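You operate a simulated robot arm through the tools that you are given. There is no shell and no other tool. Be economical: measure what you need, move in short steps, check, and stop when the job is done.

The job below is to be done with a simulated robot arm. You get a single attempt, and the scene is never put back.

## Task
Take the orange work card and put it on the top of the store bench. Take the grey gauge block and put it on top of the purple roller. Take the bare waisted bottle and leave it on the top of the sleeving bench. Put the green job card on the small orange tray. Put the roll end on the top of the sleeving bench away in the grey stock tray on the small steel bench. Fetch the oval bottle from the mouth of the collecting belt and stand it on the glass of the light box. Do these in any order. Set down upright: orange work card, bare waisted bottle, roll end, oval bottle.

It is judged by the outcome, as a careful person would: the job done as asked, and still so three seconds after it is handed in. It fails if anything else is knocked over, pushed out of place, dropped, spilled or broken.

## Robot
A 6-joint arm with a four-finger gripper on a trunk, on a base that drives. Base frame: it is fixed to the floor where the robot stands at the start and does not move with it; the origin is under the middle of the robot, x ahead of it, y to its left, z up; the surface under the hand at the start is at about z = 860. Units: mm, rad, N and s.
With the tool pointing down near the work surface it reaches from about 280 to 700 mm from the robot's upright axis, wherever it stands. Its first joint turns from -2.897 to 2.897 rad. Places, roughly: bare waisted bottle [500, 2000, 1000]; glass of the light box (19x15 cm) [1420, 540, 900]; green job card [-2000, -250, 750]; grey gauge block [250, 250, 750]; grey stock tray on the small steel bench [400, -1400, 800]; orange work card [500, 0, 1000]; oval bottle [-1250, 2000, 1000]; purple roller [3000, -1000, 1750]; roll end [3250, 2250, 750]; small orange tray (17x16x3 cm) [-4100, 200, 800]; top of the sleeving bench [3100, 3000, 800]; top of the store bench [3200, 100, 900]. Payload 3.43 kg.
Tool frame: the origin (TCP) lies between the finger pads and is the grasp point; the fingertips stand 30 mm ahead of it; z points along the fingers, y is the line along which they close. Largest opening 120 mm; the body of the gripper starts 85 mm behind the TCP.
Orientation is that of the tool frame in the base frame, as a unit quaternion [x, y, z, w]. With the fingers straight down and closing along the base's y, the tool's x points along the base's -x, its y along +y and its z along -z.

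## Interface
- The arm moves only by the tool step_arm. Its argument "moves" is a list of rows, each a list of 7 numbers: the closure, from 0 (fully open) to 1 (shut), then the shift along the tool's x, y, z in mm, then the turn, a rotation vector about the tool's x, y, z in degrees. In form: [[claw, tx, ty, tz, rx, ry, rz], ...]. A call has 1 to 12 rows; each row shifts and turns the commanded pose from where the row before left it, along the tool's axes as they then stand. A row lasts 0.2 s, in which the tool goes at most 50 mm and 0.15 rad; a call with a longer step from one row to the next is refused whole, and so is a gripper value outside its range. A pose out of reach is approached as far as the arm can. The call stops where the force on the tool passes 40 N (or 10 N more than at its start, if that is more) or the arm is blocked; 0.2 s more then pass. The fingers move at their own pace and stop on an object; they squeeze with about 29 N. The grip force told is the motor's: it shows also when the fingers shut on nothing. Time passes only in rows, and 0.2 s behind the last, so rows that do not move let the fingers close. It gives the time, the measured TCP pose, the force on the tool (base axes), the opening and the grip force at its end, in the units of the frame above (readings bear some noise), with the torque about the TCP (base axes, N m) and any sound that the robot's microphone picked up, and new pictures: "pictures" is both (left out), scene, wrist or none.
- Cameras (640 x 400 px; columns grow to the right, rows downward): "scene" is now at [48.7, 143, 1677.7]; the picture's right is [0.03, -1.00, 0.00], its down [-0.85, -0.02, -0.52] and it looks along [0.52, 0.01, -0.85] (base axes); focal length 281 px, centre (320, 200). "wrist" rides on the gripper at [71, -17, -120] in the tool frame; the picture's right is [0.23, 0.97, 0.00], its down [-0.81, 0.19, -0.55] and it looks along [-0.54, 0.13, 0.83] (tool axes); focal length 275 px, centre (320, 200). There is no depth. A picture from a camera that has moved, and an enlarged one, comes with that camera's place and axes in the base frame and with its lens.
- raise_lower(by): slides the trunk up (or, below 0, down) by that many mm; the arm and the scene camera ride with it, the base frame stays. It gives what a move gives, with no picture.
- steer(legs): drives the robot by 1 to 6 legs, each [ahead, left, turn to the left] in mm, mm and rad, along the robot's own axes; the way and the turn of a leg run together, so that a leg with both is an arc; at most 1500 mm and 3.142 rad a leg. The arm and the cameras ride along, it lands a little off, and it stops where it bumps. It gives what a move gives, and a new picture of the scene camera.
- aim_head(pan, tilt): turns the head with the scene camera to pan (to the left, within 2.094 rad either way) and tilt (down, from -0.506 to 1.204), counted from straight ahead of the robot. It gives what a move gives, and a new picture of the scene camera.
- close_up(camera, box): a new picture of the part [left, top, right, bottom] of that camera's present view, enlarged. No time passes.
- finish_job(): hands the job in; it is judged then, once.

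Go step by step. Nothing tells you exact positions but the pictures and the camera data: compare them with the known pose of the tool, close in by small moves and look again before you grip or let go. The budget is 186 turns and 260 pictures, counting those below and the enlarged ones. Unless the task says otherwise, let go and move clear before handing in, and close with one line.

The tools are called by a JSON object that holds its "method" and its "body". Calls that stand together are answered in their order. step_arm: Moves the arm, as the interface text tells. Its arguments: {"type":"object","properties":{"moves":{"type":"array","items":{"type":"array","items":{"type":"number"}}},"pictures":{"type":"string","enum":["both","scene","wrist","none"]}},"required":["moves"]} The other tools are called the same way: raise_lower (by) slides the trunk up or down; steer (legs) drives the base; aim_head (pan, tilt) turns the head that bears the scene camera; close_up (camera, box) takes an enlarged picture of a part of a camera's view; finish_job () hands the job in.

At the start:

```text
time_s: 0.0
position: [448.9, 175.5, 1132.6]
tcp_rot: [0.001, 1.0, 0.0, -0.001]
wrist_force: [-0.4, 0.7, 0.0]
ft_torque: [0.02, -0.01, 0.04]
width: 119.9
gripper_force: 0.1
trunk travel left (down, up): [-200.0, 240.0]
robot x, y, heading: [1.7, -1.4, 0.0]
head pan, tilt: [0.024, 1.023]
```

scene: 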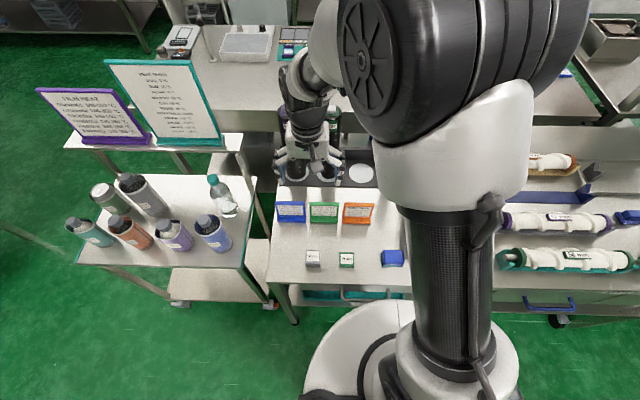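
wrist: 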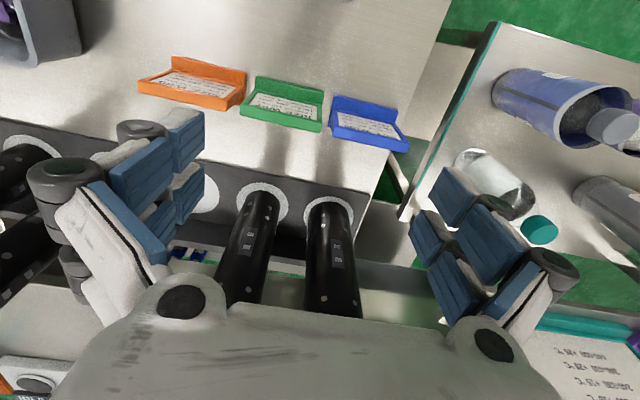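

I see the cards and gauge blocks on the bench ahead, and a cart with bottles on the left. First I look closer at the cards and blocks and take views all around.

{"method": "close_up", "body": {"camera": "scene", "box": [220, 150, 440, 290]}}

{"method": "aim_head", "body": {"pan": 0.6, "tilt": 0.4}}

{"method": "aim_head", "body": {"pan": 1.7, "tilt": 0.5}}

{"method": "aim_head", "body": {"pan": -0.6, "tilt": 0.4}}

{"method": "aim_head", "body": {"pan": -1.7, "tilt": 0.5}}

```text
2.86 times, centred on (330, 220) of scene
camera zoom: at [48.7, 143.0, 1677.7], right [0.03, -1.0, 0.0], down [-0.85, -0.02, -0.52], along [0.52, 0.01, -0.85], focal length 802 px, centre (291, 143)
```

zoom: 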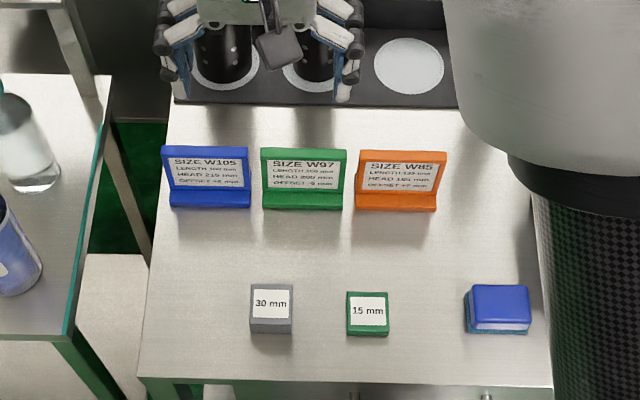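

```text
time_s: 1.0
position: [450.1, 175.7, 1131.7]
tcp_rot: [0.0, 1.0, 0.0, 0.0]
wrist_force: [0.9, 0.9, 0.4]
ft_torque: [-0.01, -0.02, 0.0]
width: 119.9
gripper_force: 0.0
trunk travel left (down, up): [-200.0, 240.0]
robot x, y, heading: [-2.0, -0.4, -0.002]
head pan, tilt: [0.6, 0.4]
camera scene: at [57.0, 193.6, 1729.4], right [0.56, -0.83, 0.0], down [-0.32, -0.22, -0.92], along [0.76, 0.52, -0.39], focal length 281 px, centre (320, 200)
```

scene: 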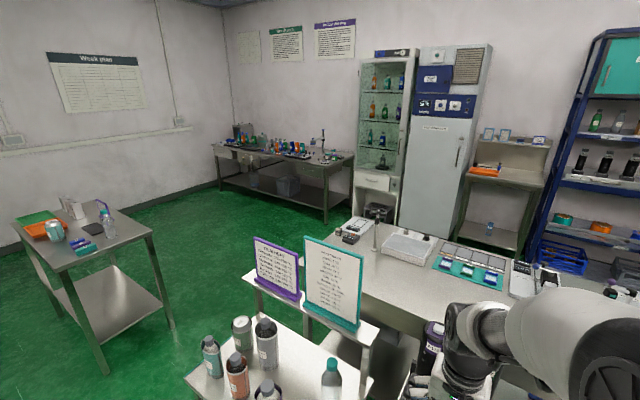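

```text
time_s: 2.3
position: [449.7, 176.5, 1131.7]
tcp_rot: [0.0, 1.0, 0.0, 0.0]
wrist_force: [-0.2, 0.6, 0.0]
ft_torque: [0.0, -0.02, -0.01]
width: 120.2
gripper_force: 0.2
trunk travel left (down, up): [-200.0, 240.0]
robot x, y, heading: [1.9, -2.9, -0.005]
head pan, tilt: [1.7, 0.499]
camera scene: at [-31.2, 231.5, 1720.3], right [0.99, 0.13, 0.0], down [0.06, -0.47, -0.88], along [-0.11, 0.87, -0.48], focal length 281 px, centre (320, 200)
```

scene: 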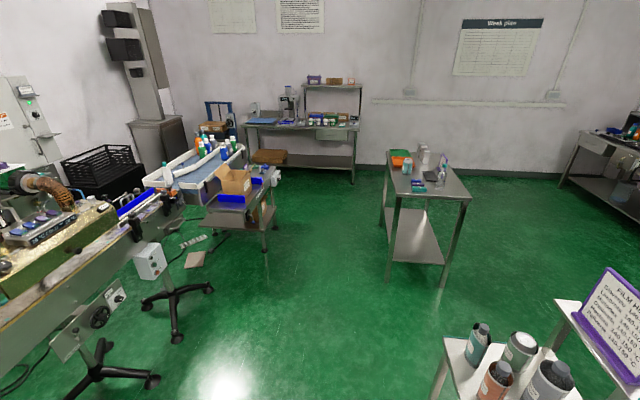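

```text
time_s: 4.5
position: [449.3, 177.0, 1132.3]
tcp_rot: [0.0, 1.0, 0.0, -0.001]
wrist_force: [0.2, 0.8, 0.7]
ft_torque: [0.0, -0.03, 0.04]
width: 120.0
gripper_force: 0.1
trunk travel left (down, up): [-200.0, 240.0]
robot x, y, heading: [4.0, 3.5, 0.004]
head pan, tilt: [-0.6, 0.4]
camera scene: at [56.9, 89.0, 1729.5], right [-0.56, -0.83, 0.0], down [-0.32, 0.22, -0.92], along [0.76, -0.52, -0.39], focal length 281 px, centre (320, 200)
```

scene: 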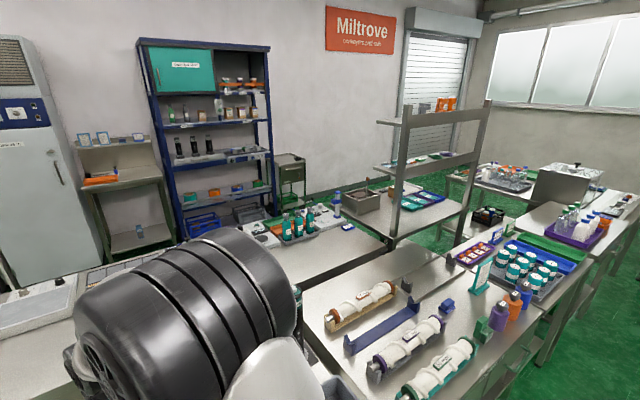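

```text
time_s: 5.8
position: [449.2, 176.9, 1132.6]
tcp_rot: [0.0, 1.0, 0.0, 0.0]
wrist_force: [0.4, 0.6, 0.5]
ft_torque: [0.03, 0.0, 0.0]
width: 120.0
gripper_force: 0.1
trunk travel left (down, up): [-200.0, 240.0]
robot x, y, heading: [-0.7, 1.1, -0.003]
head pan, tilt: [-1.7, 0.499]
camera scene: at [-31.2, 51.1, 1720.3], right [-0.99, 0.13, 0.0], down [0.06, 0.47, -0.88], along [-0.11, -0.87, -0.48], focal length 281 px, centre (320, 200)
```

scene: 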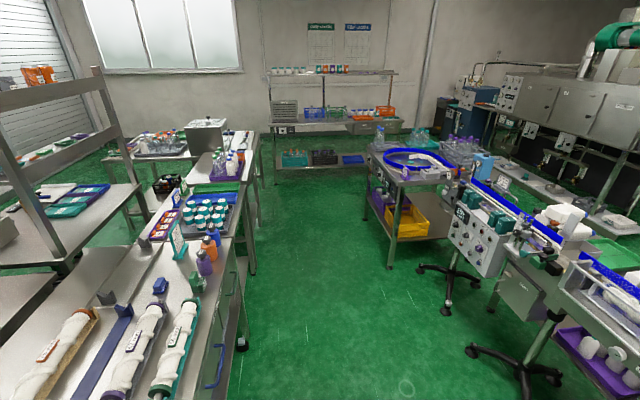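

I recognise the store bench beside the fridge, the sleeving bench in the far left corner, and the waisted bottle on the left table. I look behind and zoom in on key places.

{"method": "aim_head", "body": {"pan": -2.09, "tilt": 0.5}}

{"method": "close_up", "body": {"camera": "scene", "box": [320, 60, 640, 260]}}

{"method": "aim_head", "body": {"pan": 2.09, "tilt": 0.5}}

{"method": "close_up", "body": {"camera": "scene", "box": [160, 60, 480, 260]}}

{"method": "aim_head", "body": {"pan": 0.0, "tilt": 0.5}}

{"method": "aim_head", "body": {"pan": -0.4, "tilt": 0.1}}

{"method": "close_up", "body": {"camera": "scene", "box": [120, 100, 440, 300]}}

```text
time_s: 6.7
position: [450.4, 177.0, 1133.1]
tcp_rot: [0.0, 1.0, 0.0, -0.001]
wrist_force: [0.1, 0.4, -0.3]
ft_torque: [-0.03, -0.03, -0.03]
width: 120.1
gripper_force: 0.1
trunk travel left (down, up): [-200.0, 240.0]
robot x, y, heading: [-1.4, -3.2, -0.003]
head pan, tilt: [-2.089, 0.499]
camera scene: at [-64.6, 62.2, 1720.3], right [-0.87, 0.49, 0.0], down [0.24, 0.42, -0.88], along [-0.43, -0.76, -0.48], focal length 281 px, centre (320, 200)
```

scene: 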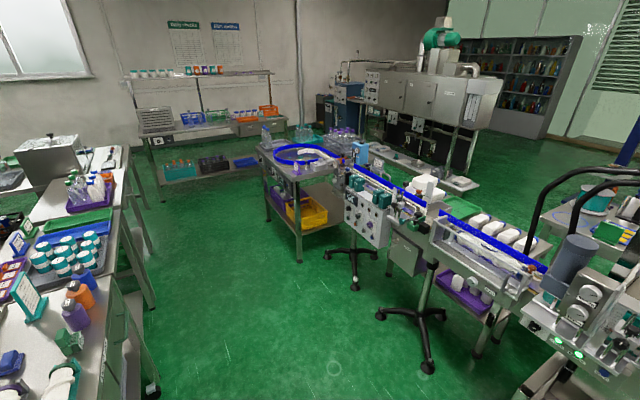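

```text
2.00 times, centred on (480, 160) of scene
camera zoom: at [-64.6, 62.2, 1720.3], right [-0.87, 0.49, 0.0], down [0.24, 0.42, -0.88], along [-0.43, -0.76, -0.48], focal length 561 px, centre (0, 280)
```

zoom: 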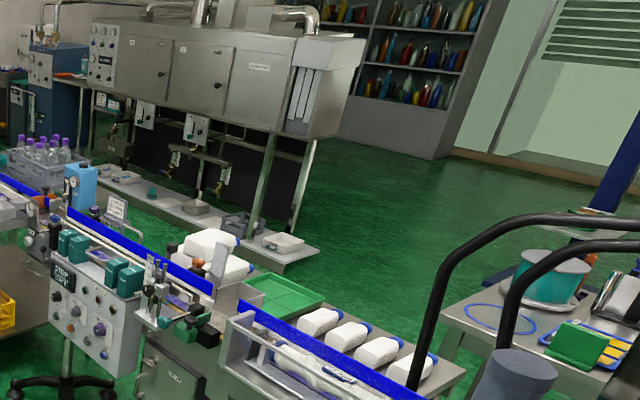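

```text
time_s: 10.1
position: [449.5, 176.6, 1133.1]
tcp_rot: [0.0, 1.0, 0.0, 0.0]
wrist_force: [-0.4, 0.6, 0.0]
ft_torque: [-0.04, -0.02, 0.01]
width: 120.0
gripper_force: 0.0
trunk travel left (down, up): [-200.0, 240.0]
robot x, y, heading: [-0.4, 1.7, -0.0]
head pan, tilt: [2.089, 0.499]
camera scene: at [-64.6, 220.4, 1720.3], right [0.87, 0.5, 0.0], down [0.24, -0.42, -0.88], along [-0.43, 0.76, -0.48], focal length 281 px, centre (320, 200)
```

scene: 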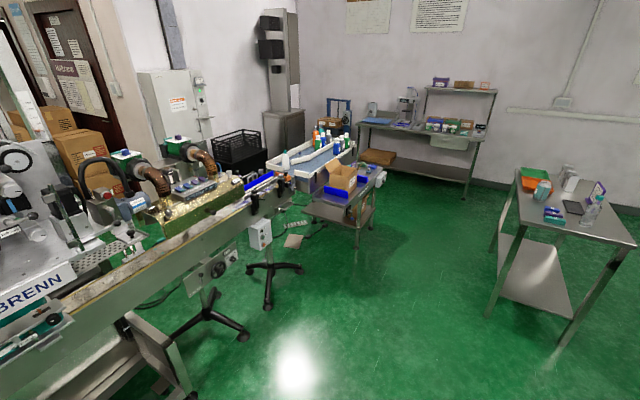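

```text
2.00 times, centred on (320, 160) of scene
camera zoom: at [-64.6, 220.4, 1720.3], right [0.87, 0.5, 0.0], down [0.24, -0.42, -0.88], along [-0.43, 0.76, -0.48], focal length 561 px, centre (320, 280)
```

zoom: 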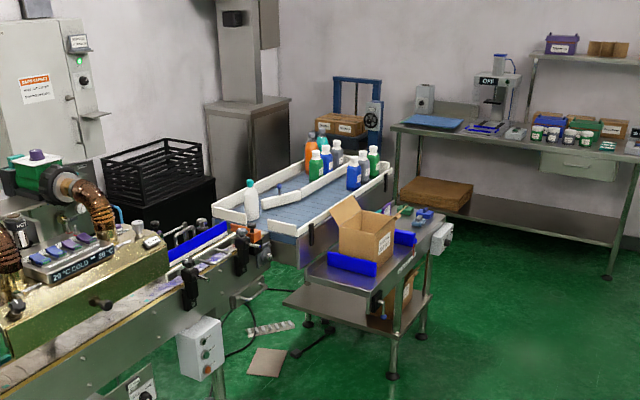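

```text
time_s: 12.0
position: [450.4, 175.9, 1132.2]
tcp_rot: [0.0, 1.0, 0.0, 0.001]
wrist_force: [0.3, 0.5, 0.2]
ft_torque: [0.02, -0.03, -0.05]
width: 119.8
gripper_force: 0.1
trunk travel left (down, up): [-200.0, 240.0]
robot x, y, heading: [1.8, -1.8, 0.002]
head pan, tilt: [0.0, 0.499]
camera scene: at [71.4, 141.4, 1720.3], right [0.0, -1.0, 0.0], down [-0.48, 0.0, -0.88], along [0.88, 0.0, -0.48], focal length 281 px, centre (320, 200)
```

scene: 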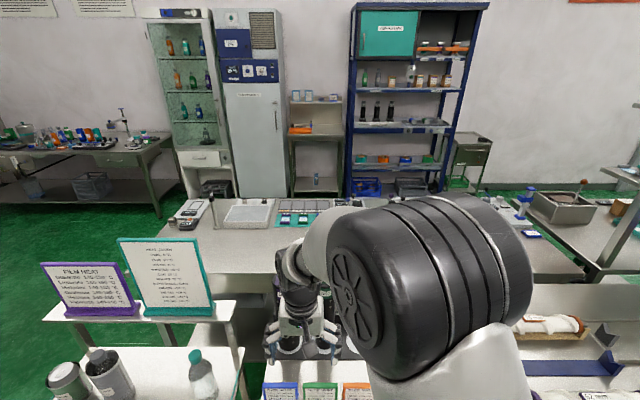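

```text
time_s: 12.9
position: [450.2, 175.7, 1131.7]
tcp_rot: [0.0, 1.0, 0.0, 0.0]
wrist_force: [0.3, 0.4, 0.2]
ft_torque: [0.01, 0.01, 0.0]
width: 119.8
gripper_force: 0.0
trunk travel left (down, up): [-200.0, 240.0]
robot x, y, heading: [-2.4, 2.4, -0.002]
head pan, tilt: [-0.4, 0.099]
camera scene: at [65.3, 105.5, 1757.3], right [-0.39, -0.92, 0.0], down [-0.09, 0.04, -0.99], along [0.92, -0.39, -0.1], focal length 281 px, centre (320, 200)
```

scene: 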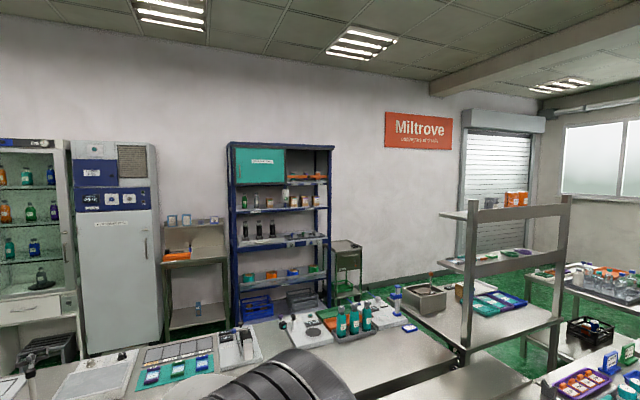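

```text
2.00 times, centred on (280, 200) of scene
camera zoom: at [65.3, 105.5, 1757.3], right [-0.39, -0.92, 0.0], down [-0.09, 0.04, -0.99], along [0.92, -0.39, -0.1], focal length 561 px, centre (400, 200)
```

zoom: 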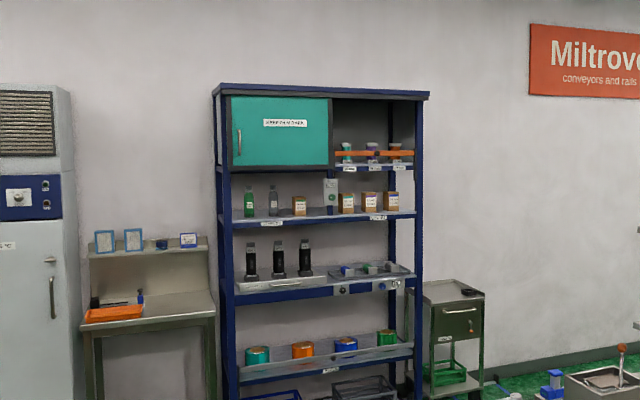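

I take the purple roller to be on the top right shelf of the blue rack behind an orange bar; I zoom in on it and then return the head to the bench to pick the block.

{"method": "close_up", "body": {"camera": "scene", "box": [280, 160, 340, 198]}}

{"method": "aim_head", "body": {"pan": 0.0, "tilt": 1.0}}

```text
10.53 times, centred on (310, 179) of scene
camera zoom: at [65.3, 105.5, 1757.3], right [-0.39, -0.92, 0.0], down [-0.09, 0.04, -0.99], along [0.92, -0.39, -0.1], focal length 2955 px, centre (425, 421)
```

zoom: 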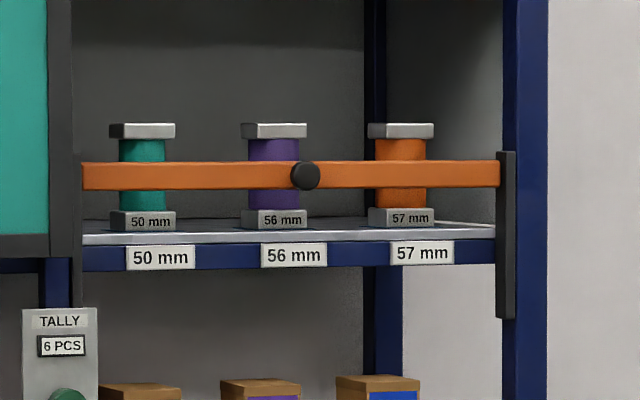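

```text
time_s: 14.1
position: [450.3, 175.8, 1131.4]
tcp_rot: [0.001, 1.0, 0.001, 0.0]
wrist_force: [-0.2, 0.3, 0.4]
ft_torque: [-0.02, -0.02, 0.0]
width: 119.9
gripper_force: 0.0
trunk travel left (down, up): [-200.0, 240.0]
robot x, y, heading: [4.9, 1.3, 0.002]
head pan, tilt: [0.0, 1.0]
camera scene: at [50.1, 141.2, 1679.3], right [0.0, -1.0, 0.0], down [-0.84, 0.0, -0.54], along [0.54, 0.0, -0.84], focal length 281 px, centre (320, 200)
```

scene: 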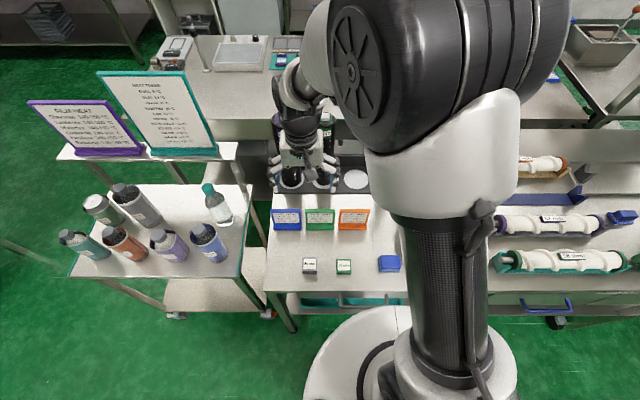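

The purple roller stands upright with a flat square cap, open above the orange bar. Grey block is at about (339,170); I move above it and look with the wrist camera.

{"method": "step_arm", "body": {"moves": [[0, 40, 0, 0, 0, 0, 0], [0, 40, -2, 0, 0, 0, 0], [0, 31, -2, 20, 0, 0, 0], [0, 0, 0, 50, 0, 0, 0], [0, 0, 0, 50, 0, 0, 0], [0, 0, 0, 30, 0, 0, 0], [0, 0, 0, 0, 0, 0, 0]], "pictures": "both"}}

```text
time_s: 15.7
position: [338.7, 172.5, 980.8]
tcp_rot: [0.001, 1.0, 0.0, 0.0]
wrist_force: [-0.1, -0.4, -0.7]
ft_torque: [0.01, 0.01, 0.03]
width: 120.1
gripper_force: 0.0
trunk travel left (down, up): [-200.0, 240.0]
robot x, y, heading: [-1.7, -0.3, 0.001]
head pan, tilt: [0.0, 1.0]
camera scene: at [49.6, 141.1, 1679.3], right [0.0, -1.0, 0.0], down [-0.84, 0.0, -0.54], along [0.54, 0.0, -0.84], focal length 281 px, centre (320, 200)
camera wrist: at [268.4, 155.5, 1101.2], right [-0.23, 0.97, 0.0], down [0.81, 0.19, 0.55], along [0.54, 0.13, -0.83], focal length 275 px, centre (320, 200)
```

scene: 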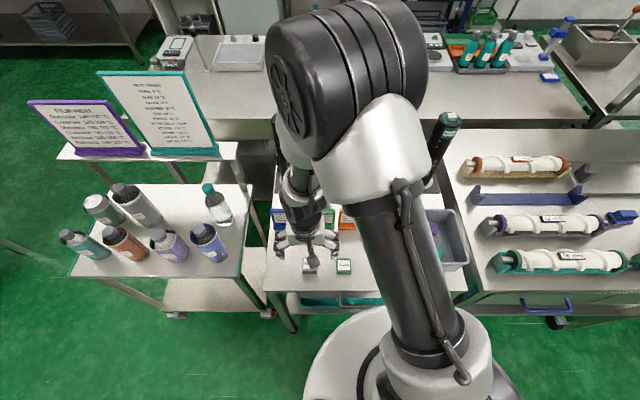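
wrist: 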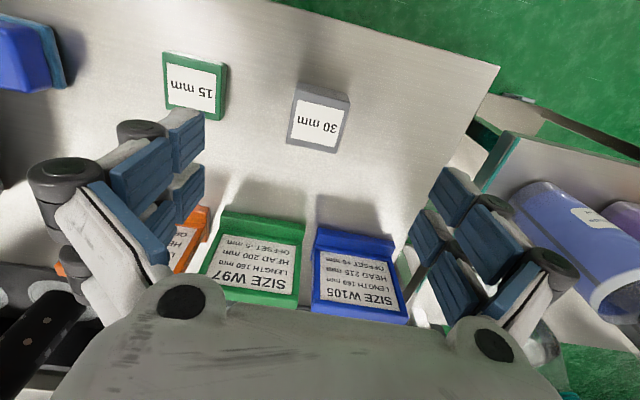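

The block is straight to the fingers, at about (337,168). I descend and grip.

{"method": "step_arm", "body": {"moves": [[0, 1, -4, 30, 0, 0, 0], [0, 0, 0, 30, 0, 0, 0], [0, 0, 0, 22, 0, 0, 0], [0, 0, 0, 0, 0, 0, 0]], "pictures": "wrist"}}

```text
time_s: 16.7
position: [335.8, 166.7, 898.6]
tcp_rot: [0.0, 1.0, -0.001, 0.0]
wrist_force: [-0.8, -0.7, -1.2]
ft_torque: [-0.03, 0.01, -0.01]
width: 119.9
gripper_force: 0.0
trunk travel left (down, up): [-200.0, 240.0]
robot x, y, heading: [5.4, 1.9, 0.002]
head pan, tilt: [0.0, 1.0]
camera wrist: at [266.9, 150.3, 1019.4], right [-0.23, 0.97, 0.0], down [0.81, 0.19, 0.55], along [0.54, 0.13, -0.83], focal length 275 px, centre (320, 200)
```

wrist: 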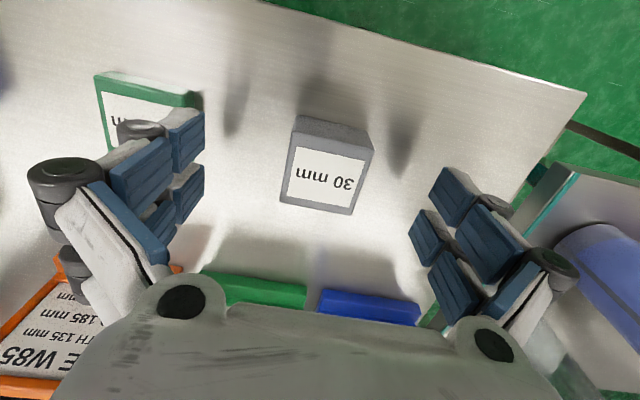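

The fingers straddle the block clear of its neighbours; close and lift.

{"method": "step_arm", "body": {"moves": [[0.3, 0, 0, 0, 0, 0, 0], [1, 0, 0, 0, 0, 0, 0], [1, 0, 0, 0, 0, 0, 0], [1, 0, 0, 0, 0, 0, 0], [1, 0, 0, 0, 0, 0, 0], [1, 0, 0, 0, 0, 0, 0], [1, 0, 0, 0, 0, 0, 0], [1, 0, 0, -30, 0, 0, 0], [1, 0, 0, -30, 0, 0, 0], [1, 0, 0, -40, 0, 0, 0], [1, 0, 0, -40, 0, 0, 0]], "pictures": "wrist"}}

```text
time_s: 19.1
position: [336.9, 166.0, 1039.3]
tcp_rot: [0.0, 1.0, 0.0, -0.001]
wrist_force: [0.3, 0.7, -0.8]
ft_torque: [0.0, -0.01, -0.01]
width: 43.4
gripper_force: 28.3
trunk travel left (down, up): [-200.0, 240.0]
robot x, y, heading: [-3.3, 0.6, 0.0]
head pan, tilt: [0.0, 1.0]
camera wrist: at [267.4, 149.7, 1159.0], right [-0.23, 0.97, 0.0], down [0.81, 0.19, 0.55], along [0.54, 0.13, -0.83], focal length 275 px, centre (320, 200)
```

wrist: 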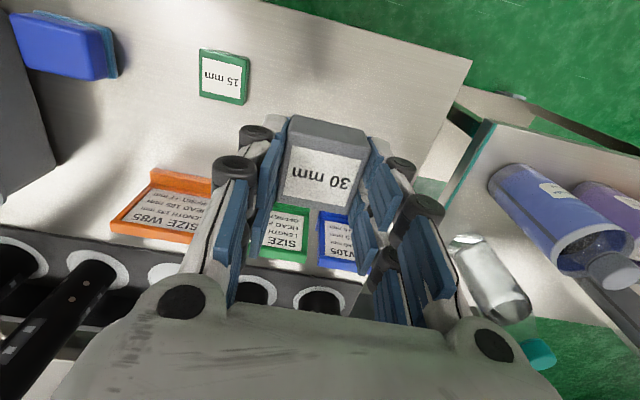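

The block is held (43 mm). I back off from the bench and drive left, then forward through the clear corridor.

{"method": "steer", "body": {"legs": [[-300, 0, 0], [0, 1400, 0], [1300, 0, 0]]}}

{"method": "aim_head", "body": {"pan": -0.7, "tilt": 0.5}}

```text
time_s: 33.8
position: [1368.2, 1515.5, 1038.6]
tcp_rot: [0.007, 1.0, 0.0, 0.0]
wrist_force: [-0.1, 0.5, -0.1]
ft_torque: [0.0, 0.03, -0.02]
width: 43.1
gripper_force: 29.0
trunk travel left (down, up): [-200.0, 240.0]
robot x, y, heading: [1031.5, 1352.9, -0.015]
head pan, tilt: [0.0, 1.0]
camera scene: at [1080.1, 1493.0, 1679.2], right [-0.01, -1.0, 0.0], down [-0.84, 0.01, -0.54], along [0.54, -0.01, -0.84], focal length 281 px, centre (320, 200)
```

scene: 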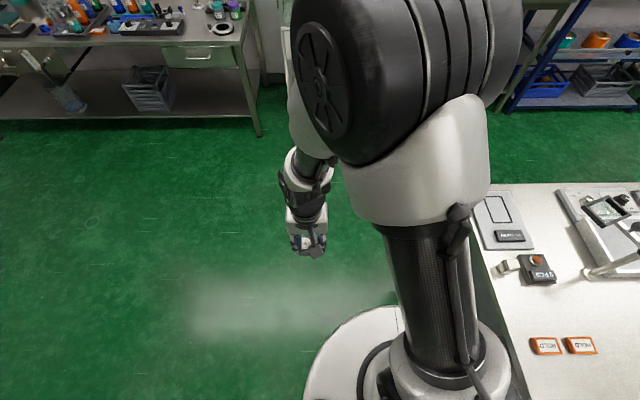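

```text
time_s: 34.9
position: [1368.1, 1515.7, 1038.1]
tcp_rot: [0.006, 1.0, 0.0, 0.001]
wrist_force: [-0.5, -0.7, -1.0]
ft_torque: [-0.01, 0.0, 0.0]
width: 43.2
gripper_force: 29.3
trunk travel left (down, up): [-200.0, 240.0]
robot x, y, heading: [1028.8, 1354.0, -0.018]
head pan, tilt: [-0.7, 0.499]
camera scene: at [1079.0, 1434.4, 1720.3], right [-0.65, -0.76, 0.0], down [-0.36, 0.31, -0.88], along [0.66, -0.57, -0.48], focal length 281 px, centre (320, 200)
```

scene: 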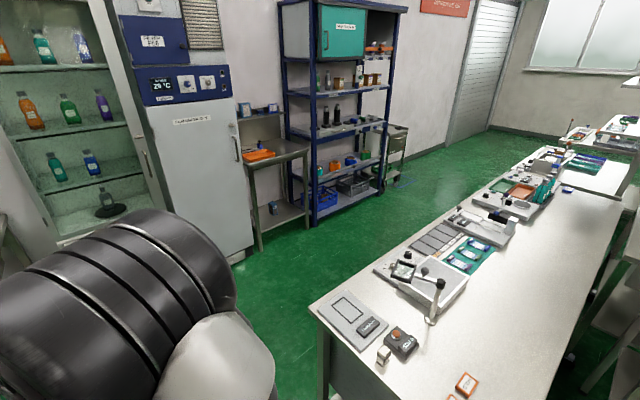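

Desk corner is at about (1650, 980), and the rack front at x≈3000, with a wide corridor between them. I drive ahead and then sideways along it.

{"method": "steer", "body": {"legs": [[1270, 0, 0.018], [0, -1200, 0], [0, -1000, 0]]}}

{"method": "aim_head", "body": {"pan": 0.0, "tilt": 0.1}}

```text
time_s: 51.8
position: [2649.3, -700.1, 1037.5]
tcp_rot: [-0.002, 1.0, -0.001, 0.0]
wrist_force: [-0.5, -0.2, -0.8]
ft_torque: [0.02, 0.01, 0.04]
width: 43.2
gripper_force: 28.9
trunk travel left (down, up): [-200.0, 240.0]
robot x, y, heading: [2313.7, -869.2, 0.009]
head pan, tilt: [-0.7, 0.499]
camera scene: at [2362.0, -786.5, 1720.3], right [-0.64, -0.77, 0.0], down [-0.37, 0.31, -0.88], along [0.67, -0.56, -0.48], focal length 281 px, centre (320, 200)
```

scene: 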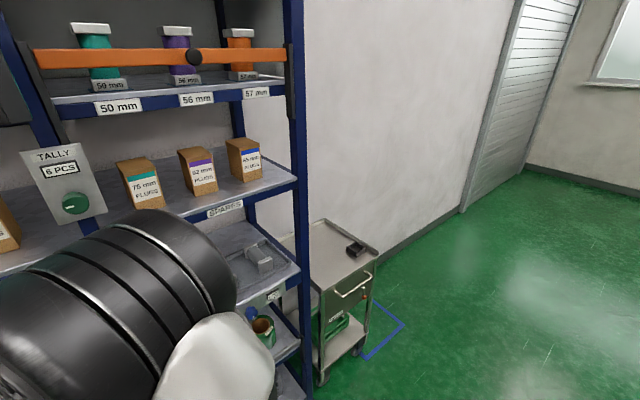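

```text
time_s: 52.9
position: [2650.4, -699.0, 1038.2]
tcp_rot: [-0.003, 1.0, 0.0, 0.0]
wrist_force: [0.9, -0.1, -0.4]
ft_torque: [0.01, -0.04, 0.02]
width: 43.3
gripper_force: 28.8
trunk travel left (down, up): [-200.0, 240.0]
robot x, y, heading: [2313.6, -869.4, 0.001]
head pan, tilt: [0.0, 0.099]
camera scene: at [2384.2, -727.5, 1757.3], right [0.0, -1.0, 0.0], down [-0.1, 0.0, -0.99], along [0.99, 0.0, -0.1], focal length 281 px, centre (320, 200)
```

scene: 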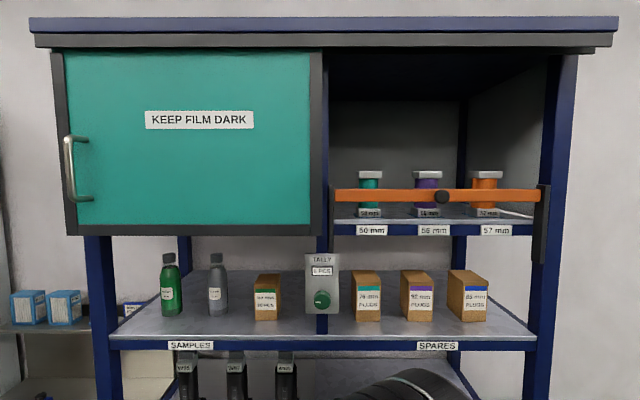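

Triangulating, the purple roller's cap is centred at about (3105, -1003) with its top at z≈1752, and the bar top is lower, at about 1720. The wrist camera would hang below a level tool and could hit the bar, so I roll the tool 180° first, then level it.

{"method": "close_up", "body": {"camera": "scene", "box": [320, 140, 560, 260]}}

{"method": "step_arm", "body": {"moves": [[1, 0, 0, 0, 0, 0, 8.5], [1, 0, 0, 0, 0, 0, 8.5], [1, 0, 0, 0, 0, 0, 8.5], [1, 0, 0, 0, 0, 0, 8.5], [1, 0, 0, 0, 0, 0, 8.5], [1, 0, 0, 0, 0, 0, 8.5], [1, 0, 0, 0, 0, 0, 8.5], [1, 0, 0, 0, 0, 0, 8.5], [1, 0, 0, 0, 0, 0, 8.5], [1, 0, 0, 0, 0, 0, 8.5], [1, 0, 0, 0, 0, 0, 5]], "pictures": "none"}}

{"method": "raise_lower", "body": {"by": 200}}

```text
2.67 times, centred on (440, 200) of scene
camera zoom: at [2384.2, -727.5, 1757.3], right [0.0, -1.0, 0.0], down [-0.1, 0.0, -0.99], along [0.99, 0.0, -0.1], focal length 748 px, centre (0, 200)
```

zoom: 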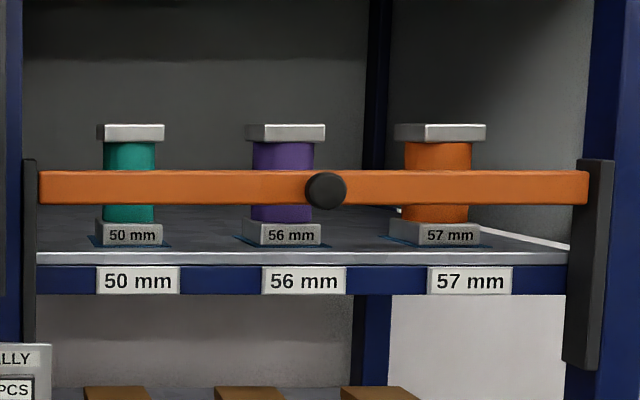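

```text
time_s: 55.3
position: [2650.7, -700.7, 1038.1]
tcp_rot: [0.707, 0.708, 0.0, 0.0]
wrist_force: [0.2, 0.4, -2.3]
ft_torque: [0.0, 0.01, 0.0]
width: 42.9
gripper_force: 28.5
trunk travel left (down, up): [-200.0, 240.0]
robot x, y, heading: [2311.5, -868.2, 0.008]
head pan, tilt: [0.0, 0.099]
```

```text
time_s: 57.4
position: [2649.7, -699.8, 1236.9]
tcp_rot: [0.705, 0.709, 0.0, 0.0]
wrist_force: [0.4, 0.0, -0.7]
ft_torque: [-0.01, 0.01, -0.03]
width: 42.9
gripper_force: 29.0
trunk travel left (down, up): [-400.0, 40.0]
robot x, y, heading: [2309.5, -872.7, 0.005]
head pan, tilt: [0.0, 0.099]
```

Rolled 90° without trouble; another 90° to go.

{"method": "step_arm", "body": {"moves": [[1, 0, 0, 0, 0, 0, 8.5], [1, 0, 0, 0, 0, 0, 8.5], [1, 0, 0, 0, 0, 0, 8.5], [1, 0, 0, 0, 0, 0, 8.5], [1, 0, 0, 0, 0, 0, 8.5], [1, 0, 0, 0, 0, 0, 8.5], [1, 0, 0, 0, 0, 0, 8.5], [1, 0, 0, 0, 0, 0, 8.5], [1, 0, 0, 0, 0, 0, 8.5], [1, 0, 0, 0, 0, 0, 8.5], [1, 0, 0, 0, 0, 0, 5]], "pictures": "none"}}

```text
time_s: 59.8
position: [2638.2, -755.6, 1197.4]
tcp_rot: [1.0, 0.007, 0.002, -0.031]
wrist_force: [0.7, 0.1, -1.7]
ft_torque: [-0.01, 0.01, -0.01]
width: 43.1
gripper_force: 29.3
out of reach, approached as far as the arm can: row 7, 8, 9, 10, 11
trunk travel left (down, up): [-400.0, 40.0]
robot x, y, heading: [2306.4, -871.5, 0.009]
head pan, tilt: [0.0, 0.099]
```

The roll is done bar a small limit error. Now I pitch the tool up to level while raising it.

{"method": "step_arm", "body": {"moves": [[1, 12, 0, -40, 0, 8.18, 0], [1, 17.6, 0, -37.9, 0, 8.18, 0], [1, 22.8, 0, -35, 0, 8.18, 0], [1, 27.5, 0, -31.4, 0, 8.18, 0], [1, 31.7, 0, -27.2, 0, 8.18, 0], [1, 35.3, 0, -22.4, 0, 8.18, 0], [1, 38.1, 0, -17.1, 0, 8.18, 0], [1, 40.1, 0, -11.5, 0, 8.18, 0], [1, 41.4, 0, -5.7, 0, 8.18, 0], [1, 41.8, 0, 0, 0, 8.18, 0], [1, 41.3, 0, 6.2, 0, 8.2, 0], [1, 0, 0, 0, 0, 0, 0]], "pictures": "both"}}

```text
time_s: 62.4
position: [2804.8, -761.2, 1641.5]
tcp_rot: [0.707, -0.013, 0.707, -0.024]
wrist_force: [0.0, 0.5, 0.3]
ft_torque: [-0.03, 0.0, 0.0]
width: 43.3
gripper_force: 29.1
out of reach, approached as far as the arm can: row 1, 3, 4, 5, 6
trunk travel left (down, up): [-400.0, 40.0]
robot x, y, heading: [2313.6, -873.0, 0.004]
head pan, tilt: [0.0, 0.099]
camera scene: at [2383.7, -727.5, 1957.4], right [0.0, -1.0, 0.0], down [-0.1, 0.0, -1.0], along [1.0, 0.0, -0.1], focal length 281 px, centre (320, 200)
camera wrist: at [2686.5, -750.1, 1713.2], right [0.01, -0.98, 0.18], down [-0.55, -0.16, -0.82], along [0.83, -0.09, -0.54], focal length 275 px, centre (320, 200)
```

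scene: 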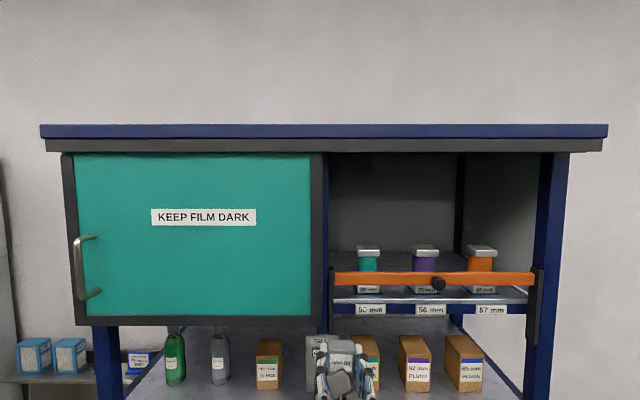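
wrist: 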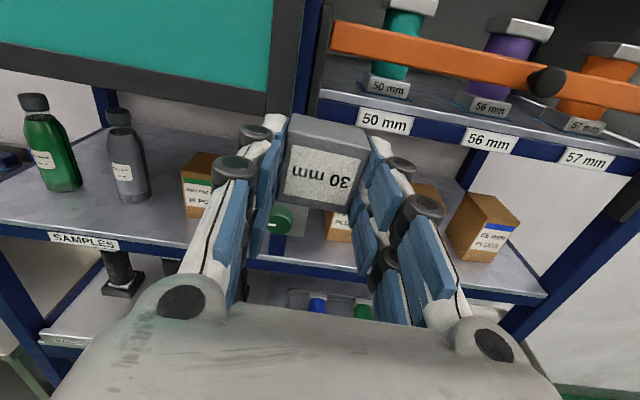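

The tool is nearly level and the camera is up. I correct the small roll error and zoom in on the roller from this higher viewpoint.

{"method": "step_arm", "body": {"moves": [[1, 0, 0, 0, -0.9, 0, -3], [1, 0, 0, 0, 0, 0, 0]], "pictures": "none"}}

{"method": "close_up", "body": {"camera": "scene", "box": [340, 220, 540, 345]}}

```text
time_s: 63.0
position: [2805.3, -761.8, 1641.9]
tcp_rot: [0.708, 0.0, 0.707, 0.001]
wrist_force: [-0.7, 0.3, -0.1]
ft_torque: [-0.01, 0.05, 0.03]
width: 43.4
gripper_force: 28.9
trunk travel left (down, up): [-400.0, 40.0]
robot x, y, heading: [2312.9, -869.8, 0.009]
head pan, tilt: [0.0, 0.099]
```

```text
3.20 times, centred on (440, 282) of scene
camera zoom: at [2384.1, -727.5, 1957.4], right [0.0, -1.0, 0.0], down [-0.1, 0.0, -1.0], along [0.99, 0.0, -0.1], focal length 898 px, centre (-64, -64)
```

zoom: 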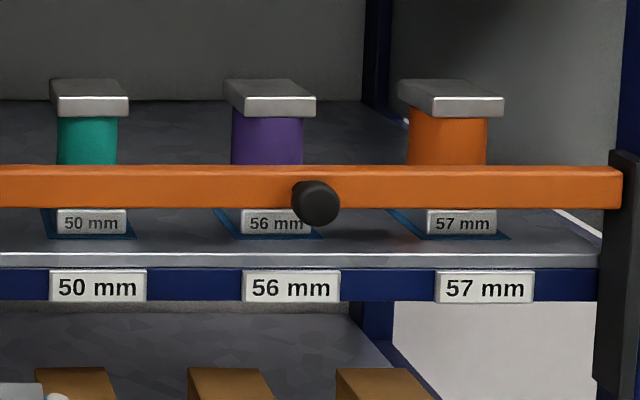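

The cap top is centred at about (3119, -1007), top z≈1756. I raise the tool to z≈1800, then drive closer and sideways.

{"method": "step_arm", "body": {"moves": [[1, 40, 0, 0, 0, 0, 0], [1, 40, 0, 0, 0, 0, 0], [1, 40, 0, 0, 0, 0, 0], [1, 45, 0, 0, 0, 0, 0], [1, 0, 0, 0, 0, 0, 0]], "pictures": "none"}}

{"method": "steer", "body": {"legs": [[0, -240, 0], [130, 0, 0]]}}

```text
time_s: 64.2
position: [2804.9, -762.8, 1808.0]
tcp_rot: [0.708, 0.0, 0.707, 0.0]
wrist_force: [0.0, -0.4, -1.3]
ft_torque: [0.04, 0.01, -0.02]
width: 43.4
gripper_force: 29.3
trunk travel left (down, up): [-400.0, 40.0]
robot x, y, heading: [2310.3, -870.7, 0.005]
head pan, tilt: [0.0, 0.099]
```

```text
time_s: 66.9
position: [2936.4, -1002.4, 1808.2]
tcp_rot: [0.708, -0.001, 0.706, 0.002]
wrist_force: [0.3, -1.0, -0.4]
ft_torque: [0.01, 0.02, 0.0]
width: 43.2
gripper_force: 29.0
trunk travel left (down, up): [-400.0, 40.0]
robot x, y, heading: [2440.5, -1107.5, 0.0]
head pan, tilt: [0.0, 0.099]
camera scene: at [2516.3, -965.5, 1957.5], right [0.0, -1.0, 0.0], down [-0.1, 0.0, -1.0], along [1.0, 0.0, -0.1], focal length 281 px, centre (320, 200)
```

scene: 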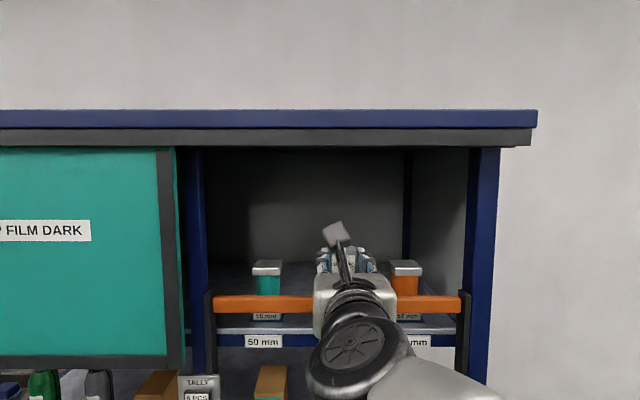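

The tool is lined up above the bar; I advance over the roller in steps.

{"method": "step_arm", "body": {"moves": [[1, 0, 4, 40, 0, 0, 0], [1, 0, 0, 40, 0, 0, 0], [1, 0, 0, 40, 0, 0, 0], [1, 0, 0, 40, 0, 0, 0], [1, 0, 0, 0, 0, 0, 0]], "pictures": "both"}}

```text
time_s: 68.1
position: [3094.1, -1008.3, 1810.1]
tcp_rot: [0.707, -0.001, 0.707, 0.001]
wrist_force: [-0.4, -0.1, -0.1]
ft_torque: [0.0, 0.06, -0.02]
width: 43.1
gripper_force: 28.6
trunk travel left (down, up): [-400.0, 40.0]
robot x, y, heading: [2447.2, -1107.9, 0.001]
head pan, tilt: [0.0, 0.099]
camera scene: at [2514.0, -966.4, 1957.6], right [0.0, -1.0, 0.0], down [-0.1, 0.0, -1.0], along [1.0, 0.0, -0.1], focal length 281 px, centre (320, 200)
camera wrist: at [2975.4, -990.7, 1881.1], right [0.0, -0.97, 0.23], down [-0.55, -0.19, -0.81], along [0.83, -0.13, -0.54], focal length 275 px, centre (320, 200)
```

scene: 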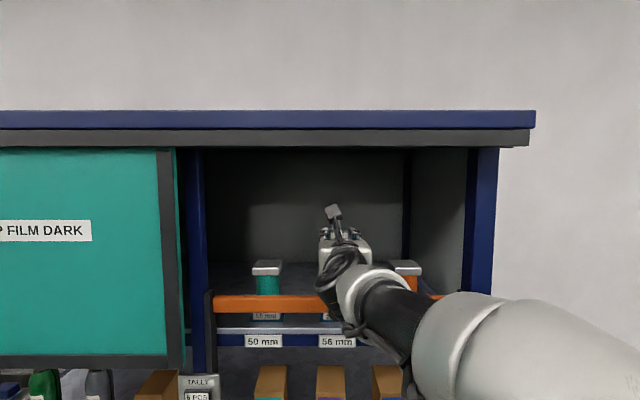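
wrist: 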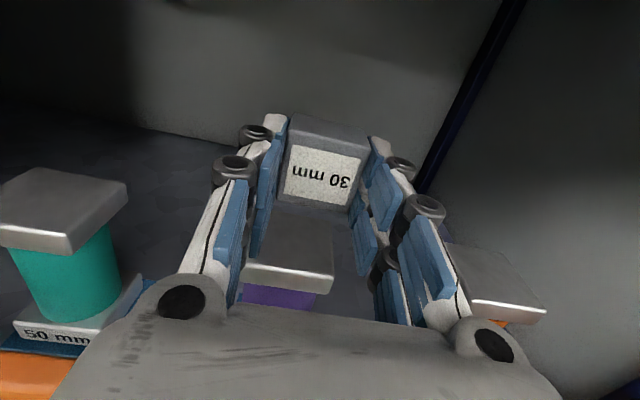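

The cap is centred under the block (3119,-1006). I lower it towards the cap.

{"method": "step_arm", "body": {"moves": [[1, -15, 0, 0, 0, 0, 0], [1, -11, 0, 0, 0, 0, 0], [1, 0, 0, 0, 0, 0, 0]], "pictures": "wrist"}}

```text
time_s: 68.9
position: [3096.9, -1007.0, 1782.0]
tcp_rot: [0.707, -0.001, 0.707, 0.001]
wrist_force: [-0.1, 0.8, -1.1]
ft_torque: [0.03, 0.04, 0.03]
width: 43.3
gripper_force: 28.7
trunk travel left (down, up): [-400.0, 40.0]
robot x, y, heading: [2442.9, -1109.6, -0.001]
head pan, tilt: [0.0, 0.099]
camera wrist: at [2978.0, -989.6, 1853.5], right [0.0, -0.97, 0.23], down [-0.55, -0.19, -0.81], along [0.83, -0.13, -0.54], focal length 275 px, centre (320, 200)
```

wrist: 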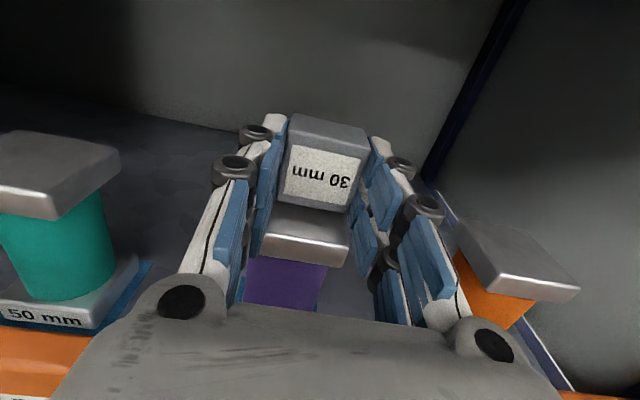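

Nearly down; I step in millimetres until there is contact.

{"method": "step_arm", "body": {"moves": [[1, -1.5, 0, 0, 0, 0, 0], [1, -1, 0, 0, 0, 0, 0], [1, 0, 0, 0, 0, 0, 0]], "pictures": "none"}}

{"method": "step_arm", "body": {"moves": [[1, -1, 0, 0, 0, 0, 0], [1, 0, 0, 0, 0, 0, 0]], "pictures": "wrist"}}

```text
time_s: 69.7
position: [3096.3, -1008.0, 1780.9]
tcp_rot: [0.707, -0.002, 0.707, 0.002]
wrist_force: [-0.7, -1.2, -1.1]
ft_torque: [0.02, -0.02, 0.0]
width: 43.1
gripper_force: 29.0
trunk travel left (down, up): [-400.0, 40.0]
robot x, y, heading: [2443.0, -1108.8, -0.001]
head pan, tilt: [0.0, 0.099]
```

```text
time_s: 70.3
position: [3097.0, -1008.0, 1779.2]
tcp_rot: [0.707, -0.001, 0.707, 0.001]
wrist_force: [1.0, 0.9, 3.1]
ft_torque: [0.11, -0.07, 0.01]
width: 43.2
gripper_force: 29.4
trunk travel left (down, up): [-400.0, 40.0]
robot x, y, heading: [2446.3, -1103.3, 0.001]
head pan, tilt: [0.0, 0.099]
camera wrist: at [2977.6, -990.2, 1850.7], right [0.0, -0.97, 0.23], down [-0.55, -0.19, -0.81], along [0.83, -0.13, -0.54], focal length 275 px, centre (320, 200)
```

wrist: 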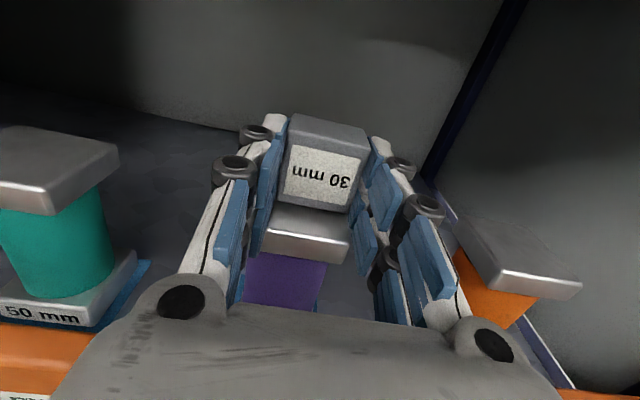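

Light contact (3 N up). I open the fingers and look.

{"method": "step_arm", "body": {"moves": [[0.6, 0, 0, 0, 0, 0, 0], [0.4, 0, 0, 0, 0, 0, 0], [0.4, 0, 0, 0, 0, 0, 0], [0.4, 0, 0, 0, 0, 0, 0]], "pictures": "wrist"}}

```text
time_s: 71.3
position: [3096.7, -1008.7, 1778.8]
tcp_rot: [0.707, -0.001, 0.707, 0.001]
wrist_force: [0.9, -0.8, 7.7]
ft_torque: [0.19, -0.21, -0.09]
width: 71.3
gripper_force: 0.1
trunk travel left (down, up): [-400.0, 40.0]
robot x, y, heading: [2447.5, -1108.2, 0.003]
head pan, tilt: [0.0, 0.099]
camera wrist: at [2977.4, -991.0, 1850.9], right [0.0, -0.97, 0.23], down [-0.55, -0.19, -0.81], along [0.83, -0.13, -0.54], focal length 275 px, centre (320, 200)
```

wrist: 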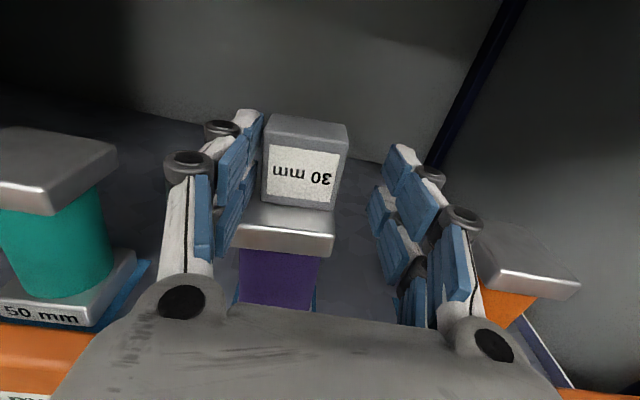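

The roller shifted a few mm sideways as the fingers opened, and 7.7 N remains, so a finger is dragging on the cap. I lift straight up a little and look.

{"method": "step_arm", "body": {"moves": [[0.4, 2, 0, 0, 0, 0, 0], [0.4, 3, 0, 0, 0, 0, 0], [0.4, 0, 0, 0, 0, 0, 0]], "pictures": "wrist"}}

```text
time_s: 72.1
position: [3094.8, -1008.2, 1783.0]
tcp_rot: [0.708, -0.002, 0.706, 0.003]
wrist_force: [-0.5, 0.0, -1.0]
ft_torque: [-0.01, -0.03, -0.02]
width: 72.1
gripper_force: 0.1
trunk travel left (down, up): [-400.0, 40.0]
robot x, y, heading: [2447.2, -1105.1, -0.001]
head pan, tilt: [0.0, 0.099]
camera wrist: at [2977.7, -990.7, 1854.7], right [0.0, -0.97, 0.23], down [-0.56, -0.19, -0.81], along [0.83, -0.13, -0.54], focal length 275 px, centre (320, 200)
```

wrist: 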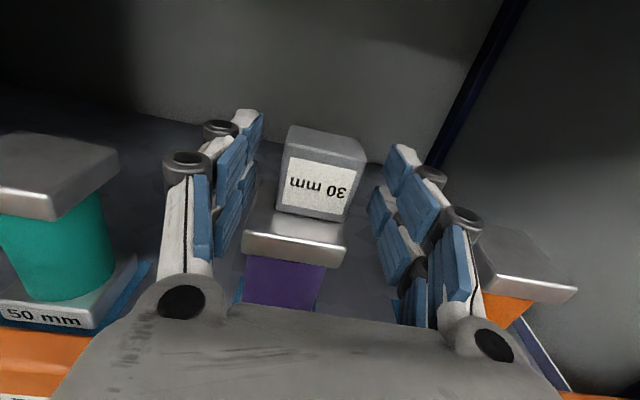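

The cap sprang back and the block stands on it. I open wider and back straight out.

{"method": "step_arm", "body": {"moves": [[0.15, 0, 0, 0, 0, 0, 0], [0.15, 0, 0, 0, 0, 0, 0], [0.15, 0, 0, 0, 0, 0, 0], [0.15, 0, 0, -20, 0, 0, 0], [0.15, 0, 0, -30, 0, 0, 0], [0.15, 0, 0, -40, 0, 0, 0], [0.15, 0, 0, -40, 0, 0, 0], [0.15, 0, 0, -40, 0, 0, 0]], "pictures": "both"}}

{"method": "close_up", "body": {"camera": "wrist", "box": [160, 0, 480, 200]}}

```text
time_s: 73.9
position: [2923.3, -1008.8, 1784.9]
tcp_rot: [0.707, 0.0, 0.707, 0.0]
wrist_force: [-0.8, -1.0, 0.8]
ft_torque: [-0.03, -0.01, 0.02]
width: 102.1
gripper_force: 0.3
trunk travel left (down, up): [-400.0, 40.0]
robot x, y, heading: [2444.0, -1106.8, 0.004]
head pan, tilt: [0.0, 0.099]
camera scene: at [2513.7, -966.9, 1957.6], right [0.0, -1.0, 0.0], down [-0.1, 0.0, -1.0], along [1.0, 0.0, -0.1], focal length 281 px, centre (320, 200)
camera wrist: at [2804.5, -992.0, 1855.5], right [0.0, -0.97, 0.23], down [-0.55, -0.19, -0.81], along [0.83, -0.13, -0.54], focal length 275 px, centre (320, 200)
```

scene: 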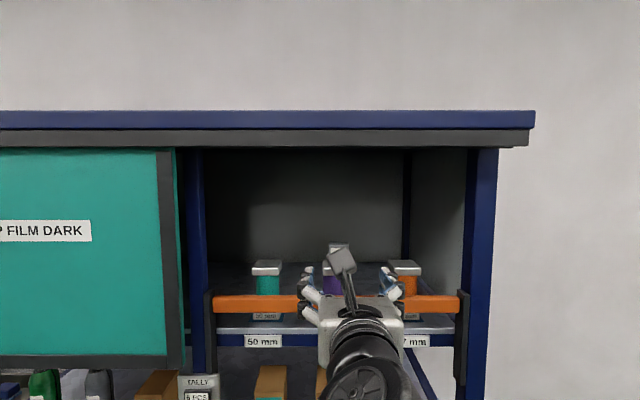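
wrist: 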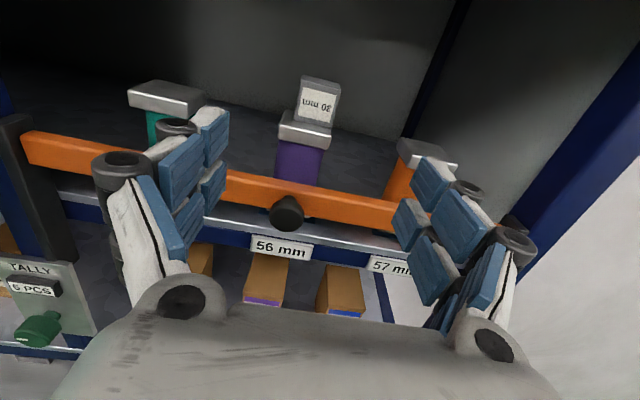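

```text
2.00 times, centred on (320, 100) of wrist
camera zoom: at [2804.5, -992.0, 1855.5], right [0.0, -0.97, 0.23], down [-0.55, -0.19, -0.81], along [0.83, -0.13, -0.54], focal length 551 px, centre (320, 400)
```

zoom: 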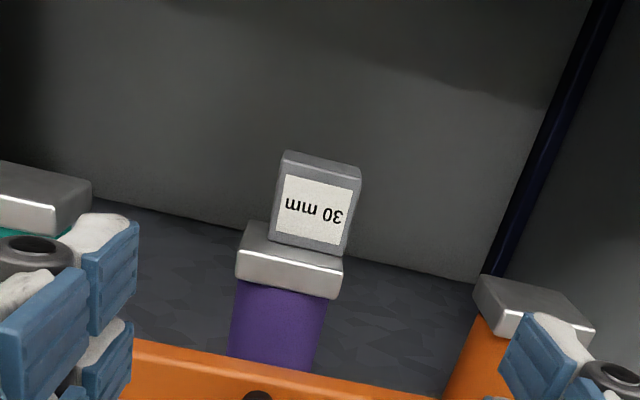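

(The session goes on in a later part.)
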